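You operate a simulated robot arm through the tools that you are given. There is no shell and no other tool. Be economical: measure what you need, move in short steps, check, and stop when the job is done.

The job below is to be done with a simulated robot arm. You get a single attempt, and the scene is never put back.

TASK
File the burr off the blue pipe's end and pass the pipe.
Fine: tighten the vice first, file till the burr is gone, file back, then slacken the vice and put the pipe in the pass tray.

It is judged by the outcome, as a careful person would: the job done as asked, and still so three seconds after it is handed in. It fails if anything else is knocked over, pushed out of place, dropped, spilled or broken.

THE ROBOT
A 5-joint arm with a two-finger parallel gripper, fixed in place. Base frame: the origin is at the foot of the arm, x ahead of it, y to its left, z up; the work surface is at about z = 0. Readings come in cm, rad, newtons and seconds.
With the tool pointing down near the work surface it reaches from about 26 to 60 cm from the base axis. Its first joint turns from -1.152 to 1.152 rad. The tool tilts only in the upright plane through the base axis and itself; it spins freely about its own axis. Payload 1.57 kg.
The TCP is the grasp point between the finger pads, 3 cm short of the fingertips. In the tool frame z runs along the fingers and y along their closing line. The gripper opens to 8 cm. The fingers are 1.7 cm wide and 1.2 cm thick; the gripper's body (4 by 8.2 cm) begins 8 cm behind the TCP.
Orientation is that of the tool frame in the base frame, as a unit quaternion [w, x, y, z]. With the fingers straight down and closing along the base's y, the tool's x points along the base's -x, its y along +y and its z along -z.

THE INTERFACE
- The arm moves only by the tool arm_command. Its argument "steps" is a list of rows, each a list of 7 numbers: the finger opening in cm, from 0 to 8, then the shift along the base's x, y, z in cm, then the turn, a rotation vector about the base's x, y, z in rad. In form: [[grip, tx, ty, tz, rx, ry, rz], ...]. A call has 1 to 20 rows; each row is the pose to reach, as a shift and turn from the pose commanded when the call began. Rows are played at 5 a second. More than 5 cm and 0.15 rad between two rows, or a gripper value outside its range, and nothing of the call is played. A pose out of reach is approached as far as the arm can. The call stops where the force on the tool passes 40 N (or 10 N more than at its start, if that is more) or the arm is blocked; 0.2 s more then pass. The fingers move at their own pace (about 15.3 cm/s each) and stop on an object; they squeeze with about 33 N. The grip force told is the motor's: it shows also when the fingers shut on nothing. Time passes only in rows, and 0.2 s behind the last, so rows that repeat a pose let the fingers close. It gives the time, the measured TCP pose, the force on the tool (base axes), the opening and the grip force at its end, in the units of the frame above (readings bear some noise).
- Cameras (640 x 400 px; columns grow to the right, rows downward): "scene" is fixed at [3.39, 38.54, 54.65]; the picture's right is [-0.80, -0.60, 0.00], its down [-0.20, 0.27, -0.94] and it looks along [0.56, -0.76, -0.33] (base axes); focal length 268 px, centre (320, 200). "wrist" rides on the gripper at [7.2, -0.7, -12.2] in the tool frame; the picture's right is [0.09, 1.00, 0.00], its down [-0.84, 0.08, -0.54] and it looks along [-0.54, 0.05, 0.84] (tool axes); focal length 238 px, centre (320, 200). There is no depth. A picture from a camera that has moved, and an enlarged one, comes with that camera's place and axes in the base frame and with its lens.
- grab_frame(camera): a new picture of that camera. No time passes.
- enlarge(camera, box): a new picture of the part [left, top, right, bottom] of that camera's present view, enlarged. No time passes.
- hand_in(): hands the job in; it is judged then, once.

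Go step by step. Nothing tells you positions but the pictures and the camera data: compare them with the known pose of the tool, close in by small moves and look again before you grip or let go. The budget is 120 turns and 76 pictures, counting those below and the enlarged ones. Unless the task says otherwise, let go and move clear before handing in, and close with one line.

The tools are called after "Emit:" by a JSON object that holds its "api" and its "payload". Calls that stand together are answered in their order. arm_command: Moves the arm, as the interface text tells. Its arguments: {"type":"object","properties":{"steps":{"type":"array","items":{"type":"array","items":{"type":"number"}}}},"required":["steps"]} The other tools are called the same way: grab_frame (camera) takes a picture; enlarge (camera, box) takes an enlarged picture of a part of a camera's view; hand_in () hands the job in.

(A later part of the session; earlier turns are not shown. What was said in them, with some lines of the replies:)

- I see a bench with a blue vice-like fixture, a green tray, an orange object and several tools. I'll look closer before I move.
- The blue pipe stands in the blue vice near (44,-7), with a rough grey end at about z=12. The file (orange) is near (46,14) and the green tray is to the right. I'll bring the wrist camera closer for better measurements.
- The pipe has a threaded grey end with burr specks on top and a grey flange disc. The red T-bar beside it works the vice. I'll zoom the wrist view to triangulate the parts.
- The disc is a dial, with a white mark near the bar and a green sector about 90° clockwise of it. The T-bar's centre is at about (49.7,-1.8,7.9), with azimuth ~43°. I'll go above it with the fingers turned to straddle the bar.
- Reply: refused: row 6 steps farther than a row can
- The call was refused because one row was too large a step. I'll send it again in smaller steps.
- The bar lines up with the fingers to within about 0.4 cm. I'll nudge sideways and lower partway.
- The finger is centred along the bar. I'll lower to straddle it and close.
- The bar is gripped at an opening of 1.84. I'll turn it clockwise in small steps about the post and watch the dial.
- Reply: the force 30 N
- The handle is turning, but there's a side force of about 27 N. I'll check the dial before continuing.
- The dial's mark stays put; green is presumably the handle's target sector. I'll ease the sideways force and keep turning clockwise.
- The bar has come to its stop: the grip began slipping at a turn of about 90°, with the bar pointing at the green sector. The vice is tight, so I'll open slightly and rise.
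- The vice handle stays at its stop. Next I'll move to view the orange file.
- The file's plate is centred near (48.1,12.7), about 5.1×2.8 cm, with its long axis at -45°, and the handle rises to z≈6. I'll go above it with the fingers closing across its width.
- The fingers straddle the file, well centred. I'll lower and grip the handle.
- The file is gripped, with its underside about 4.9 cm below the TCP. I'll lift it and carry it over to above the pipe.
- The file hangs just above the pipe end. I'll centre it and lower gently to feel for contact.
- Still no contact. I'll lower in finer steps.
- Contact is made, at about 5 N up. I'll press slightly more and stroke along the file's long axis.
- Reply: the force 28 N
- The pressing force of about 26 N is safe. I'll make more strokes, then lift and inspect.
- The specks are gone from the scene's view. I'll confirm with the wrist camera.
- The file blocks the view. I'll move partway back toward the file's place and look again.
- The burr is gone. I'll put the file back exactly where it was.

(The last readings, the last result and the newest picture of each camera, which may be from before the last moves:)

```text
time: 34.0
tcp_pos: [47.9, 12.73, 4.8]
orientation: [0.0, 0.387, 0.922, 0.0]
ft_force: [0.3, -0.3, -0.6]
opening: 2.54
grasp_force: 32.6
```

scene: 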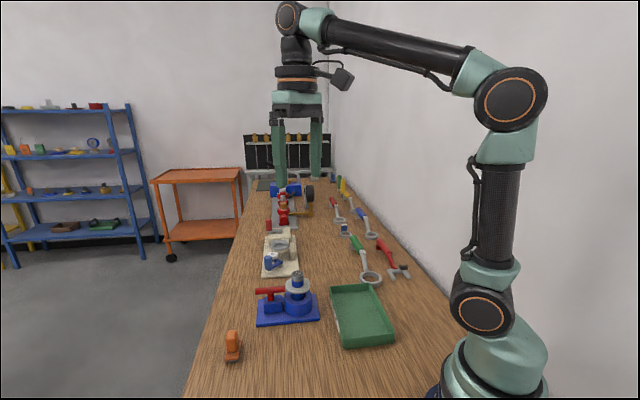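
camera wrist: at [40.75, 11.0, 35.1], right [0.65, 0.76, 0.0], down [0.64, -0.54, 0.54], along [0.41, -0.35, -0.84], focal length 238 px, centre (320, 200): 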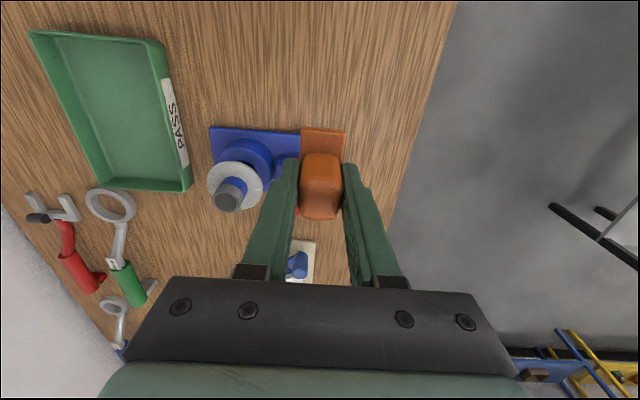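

The file rests at essentially its original height. I'll release it and rise.

Emit:
{"api": "arm_command", "payload": {"steps": [[3, 0, 0, -0.03, 0, 0, 0], [5, 0, 0, -0.03, 0, 0, 0], [6, 0, 0, 0, 0, 0, 0], [6, 0, 0, 3, 0, 0, 0], [6, 0, 0, 7, 0, 0, 0], [6, 0, 0, 11, 0, 0, 0], [6, 0, 0, 14, 0, 0, 0], [6, 0, 0, 14, 0, 0, 0]]}}

Emit:
{"api": "enlarge", "payload": {"camera": "scene", "box": [210, 260, 410, 385]}}

```text
time: 35.8
tcp_pos: [48.11, 12.67, 19.07]
orientation: [0.0, 0.387, 0.922, 0.001]
ft_force: [0.0, 0.2, -0.6]
opening: 5.99
grasp_force: 0.1
```

```text
3.20 times, centred on (310, 322) of scene
camera zoom: at [3.39, 38.54, 54.65], right [-0.8, -0.6, 0.0], down [-0.2, 0.27, -0.94], along [0.56, -0.76, -0.33], focal length 856 px, centre (352, -192)
```

zoom: 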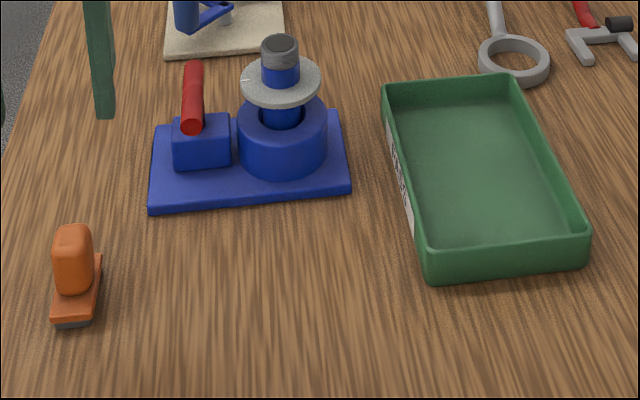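

The file is back at its place and upright. Now I'll go back above the vice handle.

Emit:
{"api": "arm_command", "payload": {"steps": [[3.6, 0.7, -4.5, 0, 0, 0, 0], [3.6, 1.4, -9, 0, 0, 0, 0], [3.6, 2.4, -12, -1, 0, 0, 0], [3.6, 2.45, -14.45, -3, 0, 0, -0.02], [3.6, 2.45, -14.45, -6, 0, 0, -0.02], [3.6, 2.45, -14.45, -6, 0, 0, -0.02]]}}

Emit:
{"api": "grab_frame", "payload": {"camera": "wrist"}}

Emit:
{"api": "enlarge", "payload": {"camera": "scene", "box": [230, 250, 330, 330]}}

```text
time: 37.2
tcp_pos: [50.42, -1.9, 12.64]
orientation: [-0.001, 0.397, 0.918, 0.0]
ft_force: [-1.1, 0.0, 0.2]
opening: 3.59
grasp_force: 0.0
```

```text
31 pictures are left
camera wrist: at [45.11, 2.94, 24.88], right [0.66, 0.75, 0.0], down [0.63, -0.56, 0.54], along [0.41, -0.36, -0.84], focal length 238 px, centre (320, 200)
```

wrist: 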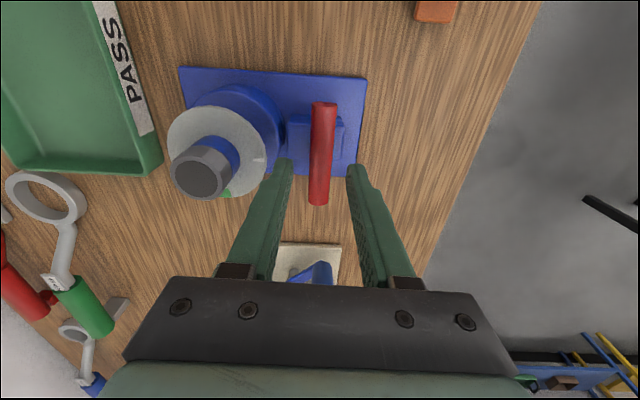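

```text
5.00 times, centred on (280, 290) of scene
camera zoom: at [3.39, 38.53, 54.65], right [-0.8, -0.6, 0.0], down [-0.2, 0.27, -0.94], along [0.56, -0.76, -0.33], focal length 1337 px, centre (520, -250)
```

zoom: 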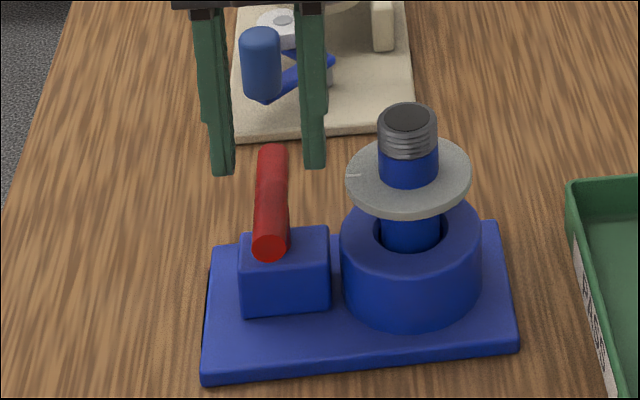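

The handle bar is centred between the fingers. I'll lower, grip, and start turning it back anticlockwise.

Emit:
{"api": "arm_command", "payload": {"steps": [[3.6, 0, 0, -2, 0, 0, 0], [3.6, 0, 0, -4.1, 0, 0, 0], [3.6, 0, 0, -4.1, 0, 0, 0], [1, 0, 0, -4.1, 0, 0, 0], [1, 0, 0, -4.1, 0, 0, 0], [1, 0, 0, -4.1, 0, 0, 0.1], [1, 0, 0, -4.1, 0, 0, 0.2], [1, 0, 0, -4.1, 0, 0, 0.3]]}}

```text
time: 39.0
tcp_pos: [50.54, -1.7, 8.52]
orientation: [0.0, 0.254, 0.967, -0.001]
ft_force: [13.7, 0.0, -18.8]
opening: 1.8
grasp_force: 33.2
```

Emit:
{"api": "arm_command", "payload": {"steps": [[1, 0.05, 0, -0.06, 0, 0, 0.1], [1, 0.05, 0, -0.06, 0, 0, 0.2], [1, 0.05, 0, -0.06, 0, 0, 0.3], [1, 0.05, 0, -0.06, 0, 0, 0.4]]}}

```text
time: 40.0
tcp_pos: [50.49, -1.78, 8.64]
orientation: [0.0, 0.057, 0.998, 0.0]
ft_force: [2.1, -4.0, -11.4]
opening: 1.79
grasp_force: 33.1
```

Emit:
{"api": "arm_command", "payload": {"steps": [[1, 0, 0, 0, 0, 0, 0.1], [1, 0, 0, 0, 0, 0, 0.2], [1, 0, 0, 0, 0, 0, 0.3], [1, 0, 0, 0, 0, 0, 0.4], [1, 0, 0, 0, 0, 0, 0.5]]}}

Emit:
{"api": "grab_frame", "payload": {"camera": "wrist"}}

```text
time: 41.2
tcp_pos: [50.31, -1.67, 8.62]
orientation: [0.0, -0.192, 0.981, 0.0]
ft_force: [8.6, -13.7, -6.3]
opening: 1.79
grasp_force: 32.5
```

```text
29 pictures are left
camera wrist: at [44.03, -5.15, 20.75], right [-0.46, 0.89, 0.0], down [0.75, 0.39, 0.54], along [0.48, 0.25, -0.84], focal length 238 px, centre (320, 200)
```

wrist: 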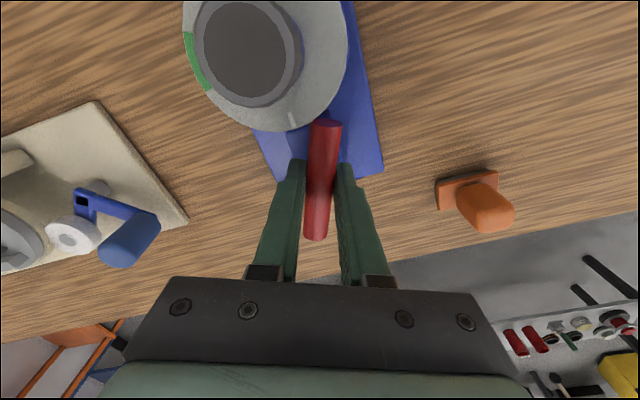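

1.2 rad turned back. About 0.37 rad is left to the original slack mark.

Emit:
{"api": "arm_command", "payload": {"steps": [[1, 0, -0.03, 0, 0, 0, 0.1], [1, 0.03, -0.06, 0, 0, 0, 0.2], [1, 0.03, -0.06, 0, 0, 0, 0.3], [1, 0.03, -0.06, 0, 0, 0, 0.37]]}}

Emit:
{"api": "grab_frame", "payload": {"camera": "wrist"}}

```text
time: 42.2
tcp_pos: [50.51, -1.72, 8.66]
orientation: [0.0, -0.369, 0.93, 0.0]
ft_force: [7.3, -16.9, -10.0]
opening: 1.8
grasp_force: 32.4
```

```text
28 pictures are left
camera wrist: at [45.7, -7.28, 20.76], right [-0.75, 0.66, 0.0], down [0.56, 0.63, 0.54], along [0.36, 0.41, -0.84], focal length 238 px, centre (320, 200)
```

wrist: 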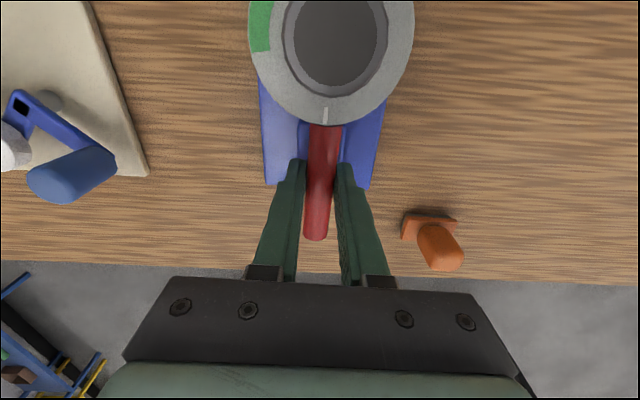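

The handle is back at its original slack mark. I'll release it, rise, and move over the pipe.

Emit:
{"api": "arm_command", "payload": {"steps": [[4, 0, 0, 0, 0, 0, 0], [6, 0, 0, 0, 0, 0, 0], [6, 0, 0, 3, 0, 0, 0], [6, 0, 0, 7, 0, 0, 0], [6, 0, 0, 11, 0, 0, 0], [6, -3, -2.6, 12, 0, 0, 0], [6, -5.9, -5.2, 12, 0, 0, 0], [6, -5.9, -5.2, 12, 0, 0, 0]]}}

Emit:
{"api": "grab_frame", "payload": {"camera": "wrist"}}

Emit:
{"api": "enlarge", "payload": {"camera": "scene", "box": [230, 240, 340, 330]}}

```text
time: 44.0
tcp_pos: [44.55, -7.02, 20.74]
orientation: [0.0, -0.368, 0.93, 0.001]
ft_force: [0.4, 0.5, 0.2]
opening: 5.99
grasp_force: 0.1
```

```text
27 pictures are left
camera wrist: at [39.74, -12.49, 32.95], right [-0.75, 0.66, 0.0], down [0.56, 0.63, 0.54], along [0.36, 0.41, -0.84], focal length 238 px, centre (320, 200)
```

wrist: 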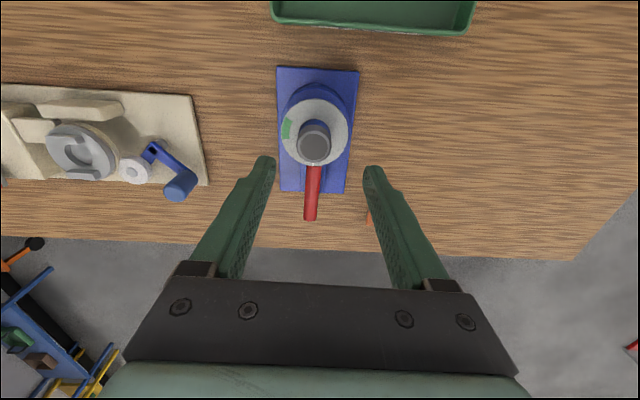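

```text
4.44 times, centred on (285, 285) of scene
camera zoom: at [3.39, 38.53, 54.65], right [-0.8, -0.6, 0.0], down [-0.2, 0.27, -0.94], along [0.56, -0.76, -0.33], focal length 1189 px, centre (476, -178)
```

zoom: 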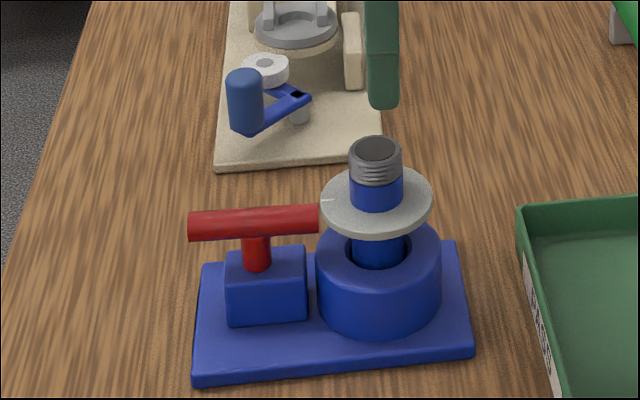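

Emit:
{"api": "enlarge", "payload": {"camera": "wrist", "box": [264, 60, 364, 230]}}

```text
2.35 times, centred on (314, 145) of wrist
camera zoom: at [39.74, -12.49, 32.95], right [-0.75, 0.66, 0.0], down [0.56, 0.63, 0.54], along [0.36, 0.41, -0.84], focal length 561 px, centre (334, 329)
```

zoom: 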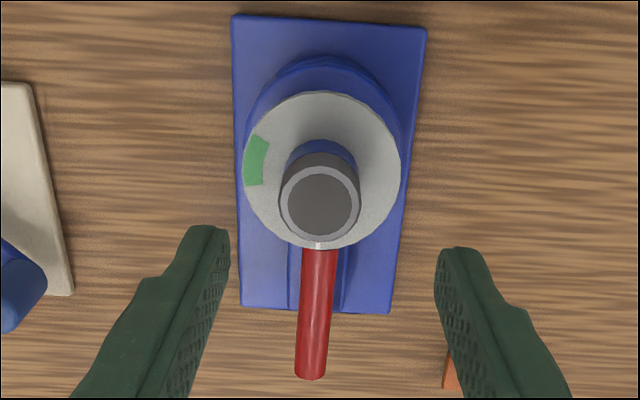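

Emit:
{"api": "arm_command", "payload": {"steps": [[6, 0.4, -0.1, -2, 0, 0, 0], [6, 0.4, -0.1, -4.5, 0, 0, 0], [6, 0.4, -0.1, -4.5, 0, 0, 0]]}}

Emit:
{"api": "enlarge", "payload": {"camera": "wrist", "box": [220, 60, 420, 230]}}

Emit:
{"api": "enlarge", "payload": {"camera": "scene", "box": [250, 230, 330, 300]}}

```text
time: 44.8
tcp_pos: [44.9, -7.16, 16.18]
orientation: [0.0, -0.368, 0.93, 0.0]
ft_force: [0.0, -0.1, 0.0]
opening: 5.99
grasp_force: 0.1
```

```text
2.35 times, centred on (320, 145) of wrist
camera zoom: at [40.19, -12.51, 28.31], right [-0.75, 0.66, 0.0], down [0.56, 0.63, 0.54], along [0.36, 0.41, -0.84], focal length 561 px, centre (320, 329)
```

zoom: 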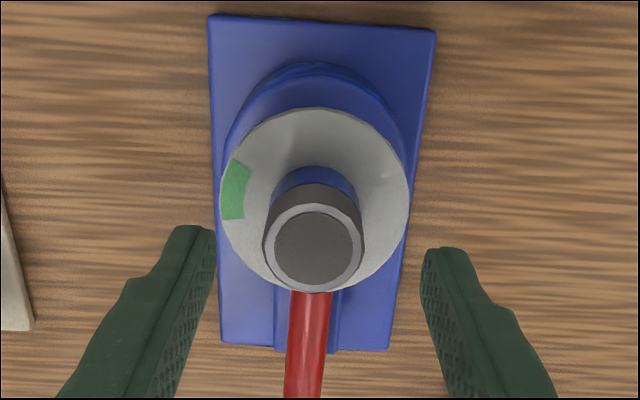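

```text
5.71 times, centred on (290, 265) of scene
camera zoom: at [3.39, 38.54, 54.65], right [-0.8, -0.6, 0.0], down [-0.2, 0.27, -0.94], along [0.56, -0.76, -0.33], focal length 1528 px, centre (491, -171)
```

zoom: 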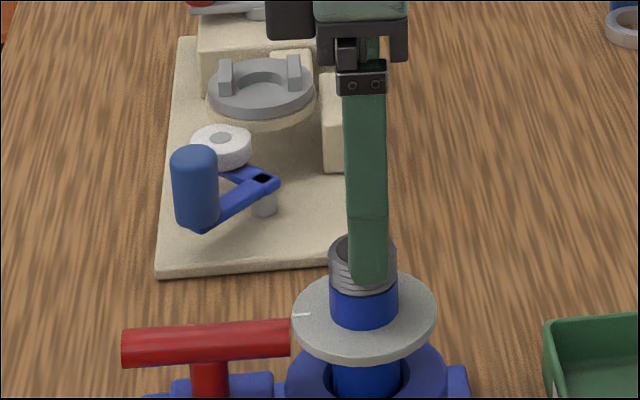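

Emit:
{"api": "arm_command", "payload": {"steps": [[6, 0.2, 0.05, -2, 0, 0, 0], [6, 0.2, 0.05, -3.8, 0, 0, 0], [6, 0.2, 0.05, -3.8, 0, 0, 0]]}}

Emit:
{"api": "grab_frame", "payload": {"camera": "wrist"}}

Emit:
{"api": "enlarge", "payload": {"camera": "scene", "box": [250, 240, 330, 310]}}

```text
time: 45.6
tcp_pos: [45.2, -6.94, 12.36]
orientation: [0.001, -0.369, 0.93, -0.001]
ft_force: [-0.1, 0.7, 0.4]
opening: 6.04
grasp_force: 0.1
```

```text
22 pictures are left
camera wrist: at [40.34, -12.38, 24.52], right [-0.75, 0.66, 0.0], down [0.56, 0.63, 0.54], along [0.36, 0.41, -0.84], focal length 238 px, centre (320, 200)
```

wrist: 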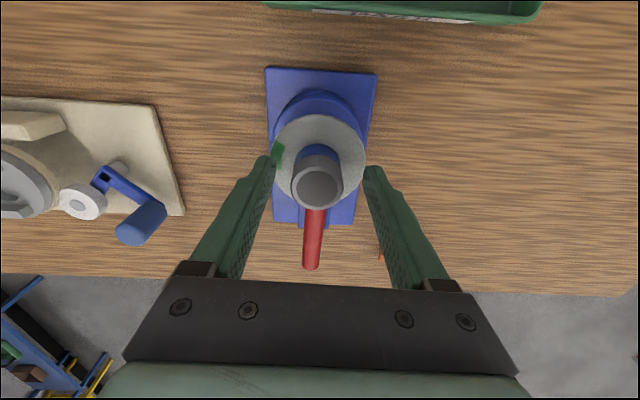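

```text
5.71 times, centred on (290, 275) of scene
camera zoom: at [3.39, 38.54, 54.65], right [-0.8, -0.6, 0.0], down [-0.2, 0.27, -0.94], along [0.56, -0.76, -0.33], focal length 1528 px, centre (491, -229)
```

zoom: 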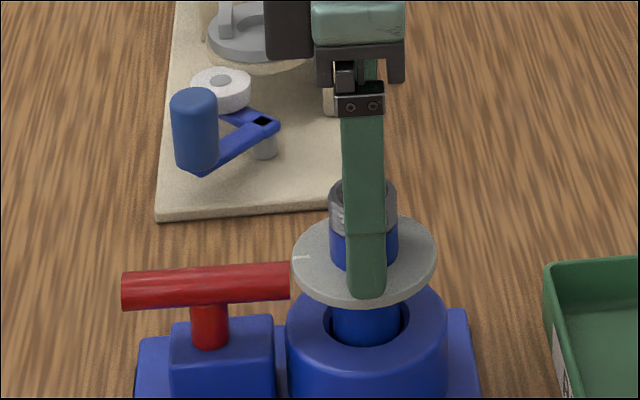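

The pipe end is centred between the fingers. I'll close on it and lift slightly.

Emit:
{"api": "arm_command", "payload": {"steps": [[4, 0.05, -0.05, 0, 0, 0, 0], [2, 0.05, -0.05, 0, 0, 0, 0], [2, 0.05, -0.05, 0, 0, 0, 0], [2, 0.05, -0.05, 0, 0, 0, 0], [2, 0.05, -0.05, 0.5, 0, 0, 0], [2, 0.05, -0.05, 1, 0, 0, 0]]}}

Emit:
{"api": "enlarge", "payload": {"camera": "scene", "box": [250, 240, 330, 310]}}

```text
time: 47.0
tcp_pos: [45.2, -7.09, 13.46]
orientation: [-0.001, -0.368, 0.93, -0.001]
ft_force: [-0.9, 0.0, -3.4]
opening: 3.21
grasp_force: 32.8
```

```text
5.71 times, centred on (290, 275) of scene
camera zoom: at [3.39, 38.54, 54.65], right [-0.8, -0.6, 0.0], down [-0.2, 0.27, -0.94], along [0.56, -0.76, -0.33], focal length 1528 px, centre (491, -229)
```

zoom: 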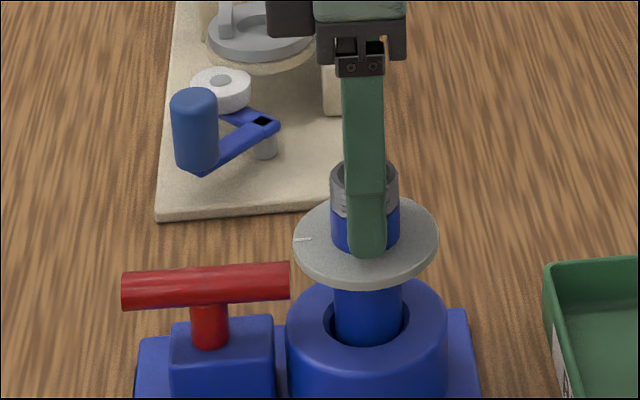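

The pipe slides out freely with its disc. I'll lift it clear of the vice.

Emit:
{"api": "arm_command", "payload": {"steps": [[2, 0, 0, 1.5, 0, 0, 0], [2, 0, 0, 3, 0, 0, 0], [2, 0, 0, 5, 0, 0, 0], [2, 0, 0, 7, 0, 0, 0], [2, 0, 0, 9.5, 0, 0, 0], [2, 0, 0, 12, 0, 0, 0], [2, 0, 0, 12, 0, 0, 0]]}}

Emit:
{"api": "grab_frame", "payload": {"camera": "scene"}}

Emit:
{"api": "grab_frame", "payload": {"camera": "wrist"}}

```text
time: 48.6
tcp_pos: [45.31, -7.09, 25.22]
orientation: [0.001, -0.368, 0.93, 0.0]
ft_force: [-0.8, 0.3, -2.8]
opening: 3.21
grasp_force: 33.3
```

```text
19 pictures are left
```

scene: 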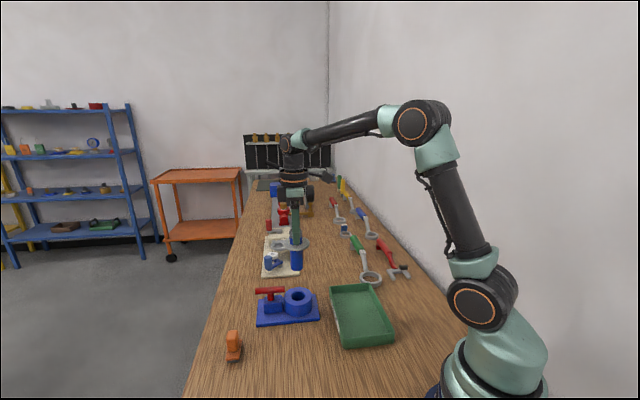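

```text
18 pictures are left
camera wrist: at [40.48, -12.42, 37.41], right [-0.75, 0.66, 0.0], down [0.56, 0.63, 0.54], along [0.36, 0.41, -0.84], focal length 238 px, centre (320, 200)
```

wrist: 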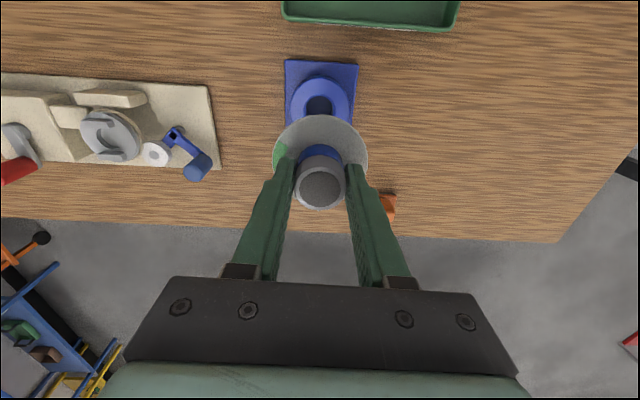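

Emit:
{"api": "enlarge", "payload": {"camera": "scene", "box": [250, 170, 350, 280]}}

```text
3.64 times, centred on (300, 225) of scene
camera zoom: at [3.39, 38.54, 54.65], right [-0.8, -0.6, 0.0], down [-0.2, 0.27, -0.94], along [0.56, -0.76, -0.33], focal length 973 px, centre (393, 109)
```

zoom: 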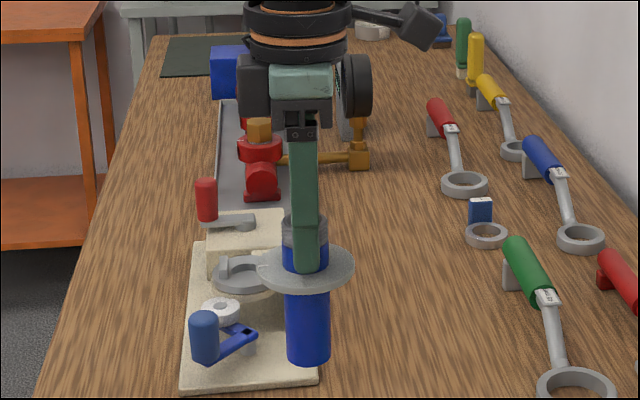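

The pipe's bottom is about 11.6 cm below the TCP. I'll carry it over the tray centre at about (31.5,-16.5).

Emit:
{"api": "arm_command", "payload": {"steps": [[2, -2, -1.4, 0, 0, 0, 0], [2, -4.5, -3, 0, 0, 0, 0], [2, -7, -4.8, 0, 0, 0, 0], [2, -9.5, -6.5, 0, 0, 0, 0], [2, -12, -8.2, 0, 0, 0, 0], [2, -13.8, -9.4, 0, 0, 0, 0], [2, -13.8, -9.4, 0, 0, 0, 0]]}}

Emit:
{"api": "grab_frame", "payload": {"camera": "scene"}}

Emit:
{"api": "grab_frame", "payload": {"camera": "wrist"}}

```text
time: 50.2
tcp_pos: [31.4, -16.57, 25.37]
orientation: [0.0, -0.37, 0.929, 0.0]
ft_force: [-0.5, 0.4, -2.9]
opening: 3.23
grasp_force: 33.2
```

```text
16 pictures are left
```

scene: 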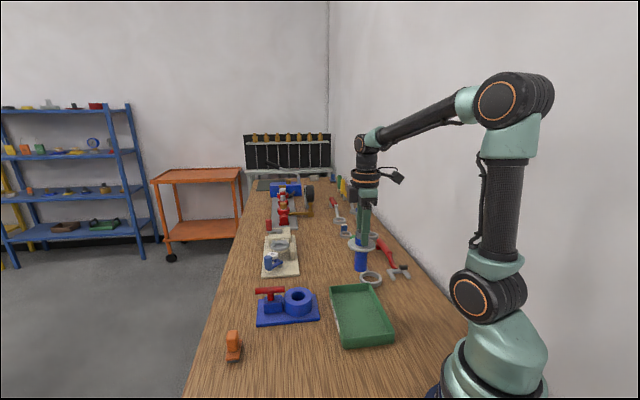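

```text
15 pictures are left
camera wrist: at [26.63, -21.94, 37.49], right [-0.75, 0.66, 0.0], down [0.56, 0.63, 0.54], along [0.36, 0.41, -0.84], focal length 238 px, centre (320, 200)
```

wrist: 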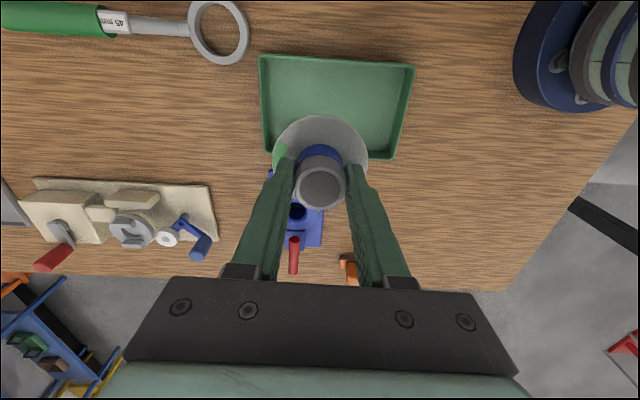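

The tray's centre works out at about (30.4,-15.1). I'll adjust slightly and lower until near contact.

Emit:
{"api": "arm_command", "payload": {"steps": [[2, -0.9, 1.3, -1, 0, 0, 0], [2, -0.9, 1.3, -4, 0, 0, 0], [2, -0.9, 1.3, -7, 0, 0, 0], [2, -0.9, 1.3, -10, 0, 0, 0], [2, -0.9, 1.3, -11.5, 0, 0, 0], [2, -0.9, 1.3, -12.2, 0, 0, 0], [2, -0.9, 1.3, -12.2, 0, 0, 0]]}}

Emit:
{"api": "enlarge", "payload": {"camera": "scene", "box": [290, 230, 430, 370]}}

```text
time: 51.8
tcp_pos: [30.52, -15.28, 13.2]
orientation: [-0.001, -0.368, 0.93, 0.0]
ft_force: [0.0, 0.8, -2.8]
opening: 3.21
grasp_force: 32.9
```

```text
2.86 times, centred on (360, 300) of scene
camera zoom: at [3.39, 38.53, 54.65], right [-0.8, -0.6, 0.0], down [-0.2, 0.27, -0.94], along [0.56, -0.76, -0.33], focal length 764 px, centre (206, -86)
```

zoom: 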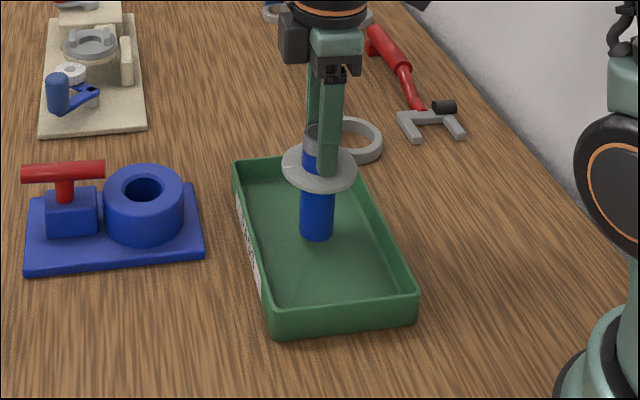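

The pipe is well inside the tray. I'll lower gently until its weight comes off.

Emit:
{"api": "arm_command", "payload": {"steps": [[2, 0, 0, -0.2, 0, 0, 0], [2, 0, 0, -0.4, 0, 0, 0], [2, 0, 0, -0.6, 0, 0, 0], [2, 0, 0, -0.8, 0, 0, 0], [2, 0, 0, -0.8, 0, 0, 0]]}}

```text
time: 53.0
tcp_pos: [30.48, -15.17, 12.22]
orientation: [0.0, -0.368, 0.93, 0.001]
ft_force: [-0.7, -0.2, -2.8]
opening: 3.23
grasp_force: 32.7
```

Emit:
{"api": "arm_command", "payload": {"steps": [[2, 0, 0, -0.1, 0, 0, 0], [2, 0, 0, -0.2, 0, 0, 0], [2, 0, 0, -0.3, 0, 0, 0], [2, 0, 0, -0.3, 0, 0, 0]]}}

Emit:
{"api": "enlarge", "payload": {"camera": "scene", "box": [320, 260, 410, 350]}}

```text
time: 54.0
tcp_pos: [30.4, -15.17, 11.91]
orientation: [0.0, -0.368, 0.93, 0.0]
ft_force: [0.4, 0.5, -3.3]
opening: 3.24
grasp_force: 32.8
```

```text
4.44 times, centred on (365, 305) of scene
camera zoom: at [3.39, 38.53, 54.65], right [-0.8, -0.6, 0.0], down [-0.2, 0.27, -0.94], along [0.56, -0.76, -0.33], focal length 1189 px, centre (120, -267)
```

zoom: 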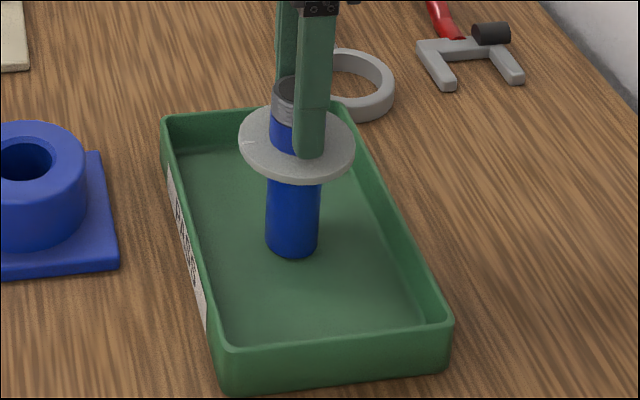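

Not touching yet. I'll keep lowering in small steps.

Emit:
{"api": "arm_command", "payload": {"steps": [[2, 0, 0, -0.1, 0, 0, 0], [2, 0, 0, -0.2, 0, 0, 0], [2, 0, 0, -0.2, 0, 0, 0]]}}

```text
time: 54.8
tcp_pos: [30.58, -15.23, 11.84]
orientation: [0.0, -0.368, 0.93, 0.0]
ft_force: [-1.5, -0.7, 0.6]
opening: 3.22
grasp_force: 33.0
```

The weight is off, so the pipe stands on the tray floor. I'll open slowly and check before rising.

Emit:
{"api": "arm_command", "payload": {"steps": [[3.4, 0, 0, 0, 0, 0, 0], [3.8, 0, 0, 0, 0, 0, 0], [4.4, 0, 0, 0, 0, 0, 0], [5.2, 0, 0, 0, 0, 0, 0], [5.2, 0, 0, 0, 0, 0, 0]]}}

Emit:
{"api": "enlarge", "payload": {"camera": "scene", "box": [320, 260, 410, 350]}}

Emit:
{"api": "grab_frame", "payload": {"camera": "wrist"}}

```text
time: 56.0
tcp_pos: [30.48, -15.18, 11.7]
orientation: [0.0, -0.369, 0.93, 0.0]
ft_force: [-0.5, 0.2, 0.4]
opening: 5.2
grasp_force: 0.1
```

```text
4.44 times, centred on (365, 305) of scene
camera zoom: at [3.39, 38.54, 54.65], right [-0.8, -0.6, 0.0], down [-0.2, 0.27, -0.94], along [0.56, -0.76, -0.33], focal length 1189 px, centre (120, -267)
```

zoom: 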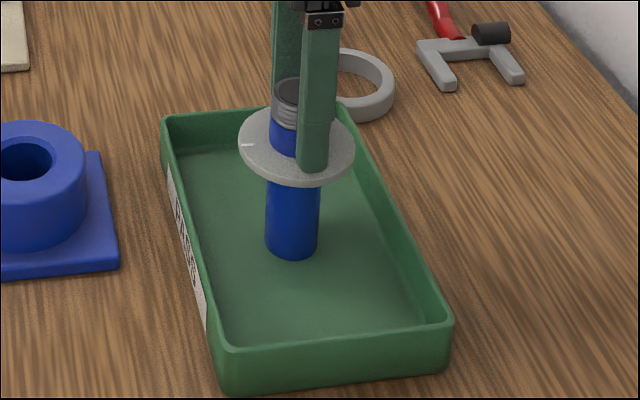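

```text
11 pictures are left
camera wrist: at [25.71, -20.62, 23.93], right [-0.75, 0.66, 0.0], down [0.56, 0.63, 0.54], along [0.36, 0.41, -0.84], focal length 238 px, centre (320, 200)
```

wrist: 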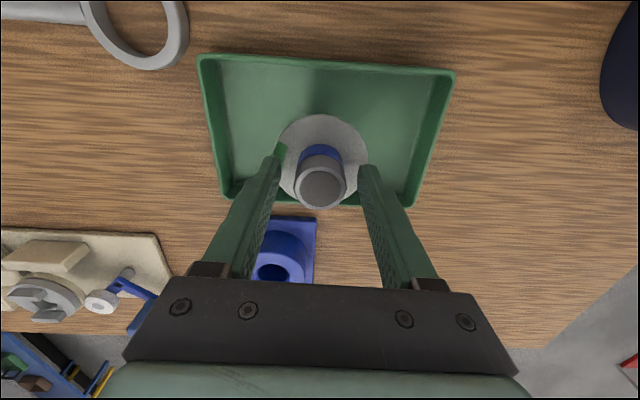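

The pipe stands upright on its own. I'll rise straight up and clear, then do a last check.

Emit:
{"api": "arm_command", "payload": {"steps": [[5.4, 0, 0, 1, 0, 0, 0], [5.6, 0, 0, 3, 0, 0, 0], [6, 0, 0, 6, 0, 0, 0], [6, 0, 0, 10, 0, 0, 0], [6, 0, 0, 14, 0, 0, 0], [6, 0, 0, 18, 0, 0, 0], [6, 0, 0, 18, 0, 0, 0], [6, 0, 0, 18, 0, 0, 0], [6, 0, 0, 18, 0, 0, 0]]}}

Emit:
{"api": "enlarge", "payload": {"camera": "scene", "box": [200, 230, 430, 374]}}

```text
time: 58.0
tcp_pos: [30.45, -15.23, 30.03]
orientation: [0.0, -0.367, 0.93, 0.0]
ft_force: [-0.3, -0.7, 0.2]
opening: 6.03
grasp_force: 0.1
```

```text
2.78 times, centred on (315, 302) of scene
camera zoom: at [3.39, 38.54, 54.65], right [-0.8, -0.6, 0.0], down [-0.2, 0.27, -0.94], along [0.56, -0.76, -0.33], focal length 743 px, centre (334, -83)
```

zoom: 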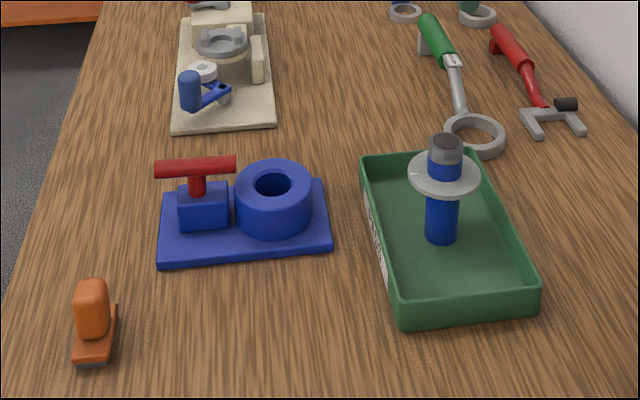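

The pipe stands deburred in the pass tray, the file is back in its place, the vice is slack, and the arm is clear. I'm handing in.

Emit:
{"api": "hand_in", "payload": {}}

```text
The job is handed in.
```

The job is done and handed in: the pipe's burr is filed off and the pipe stands in the pass tray, with the file back in its place and the vice slackened.
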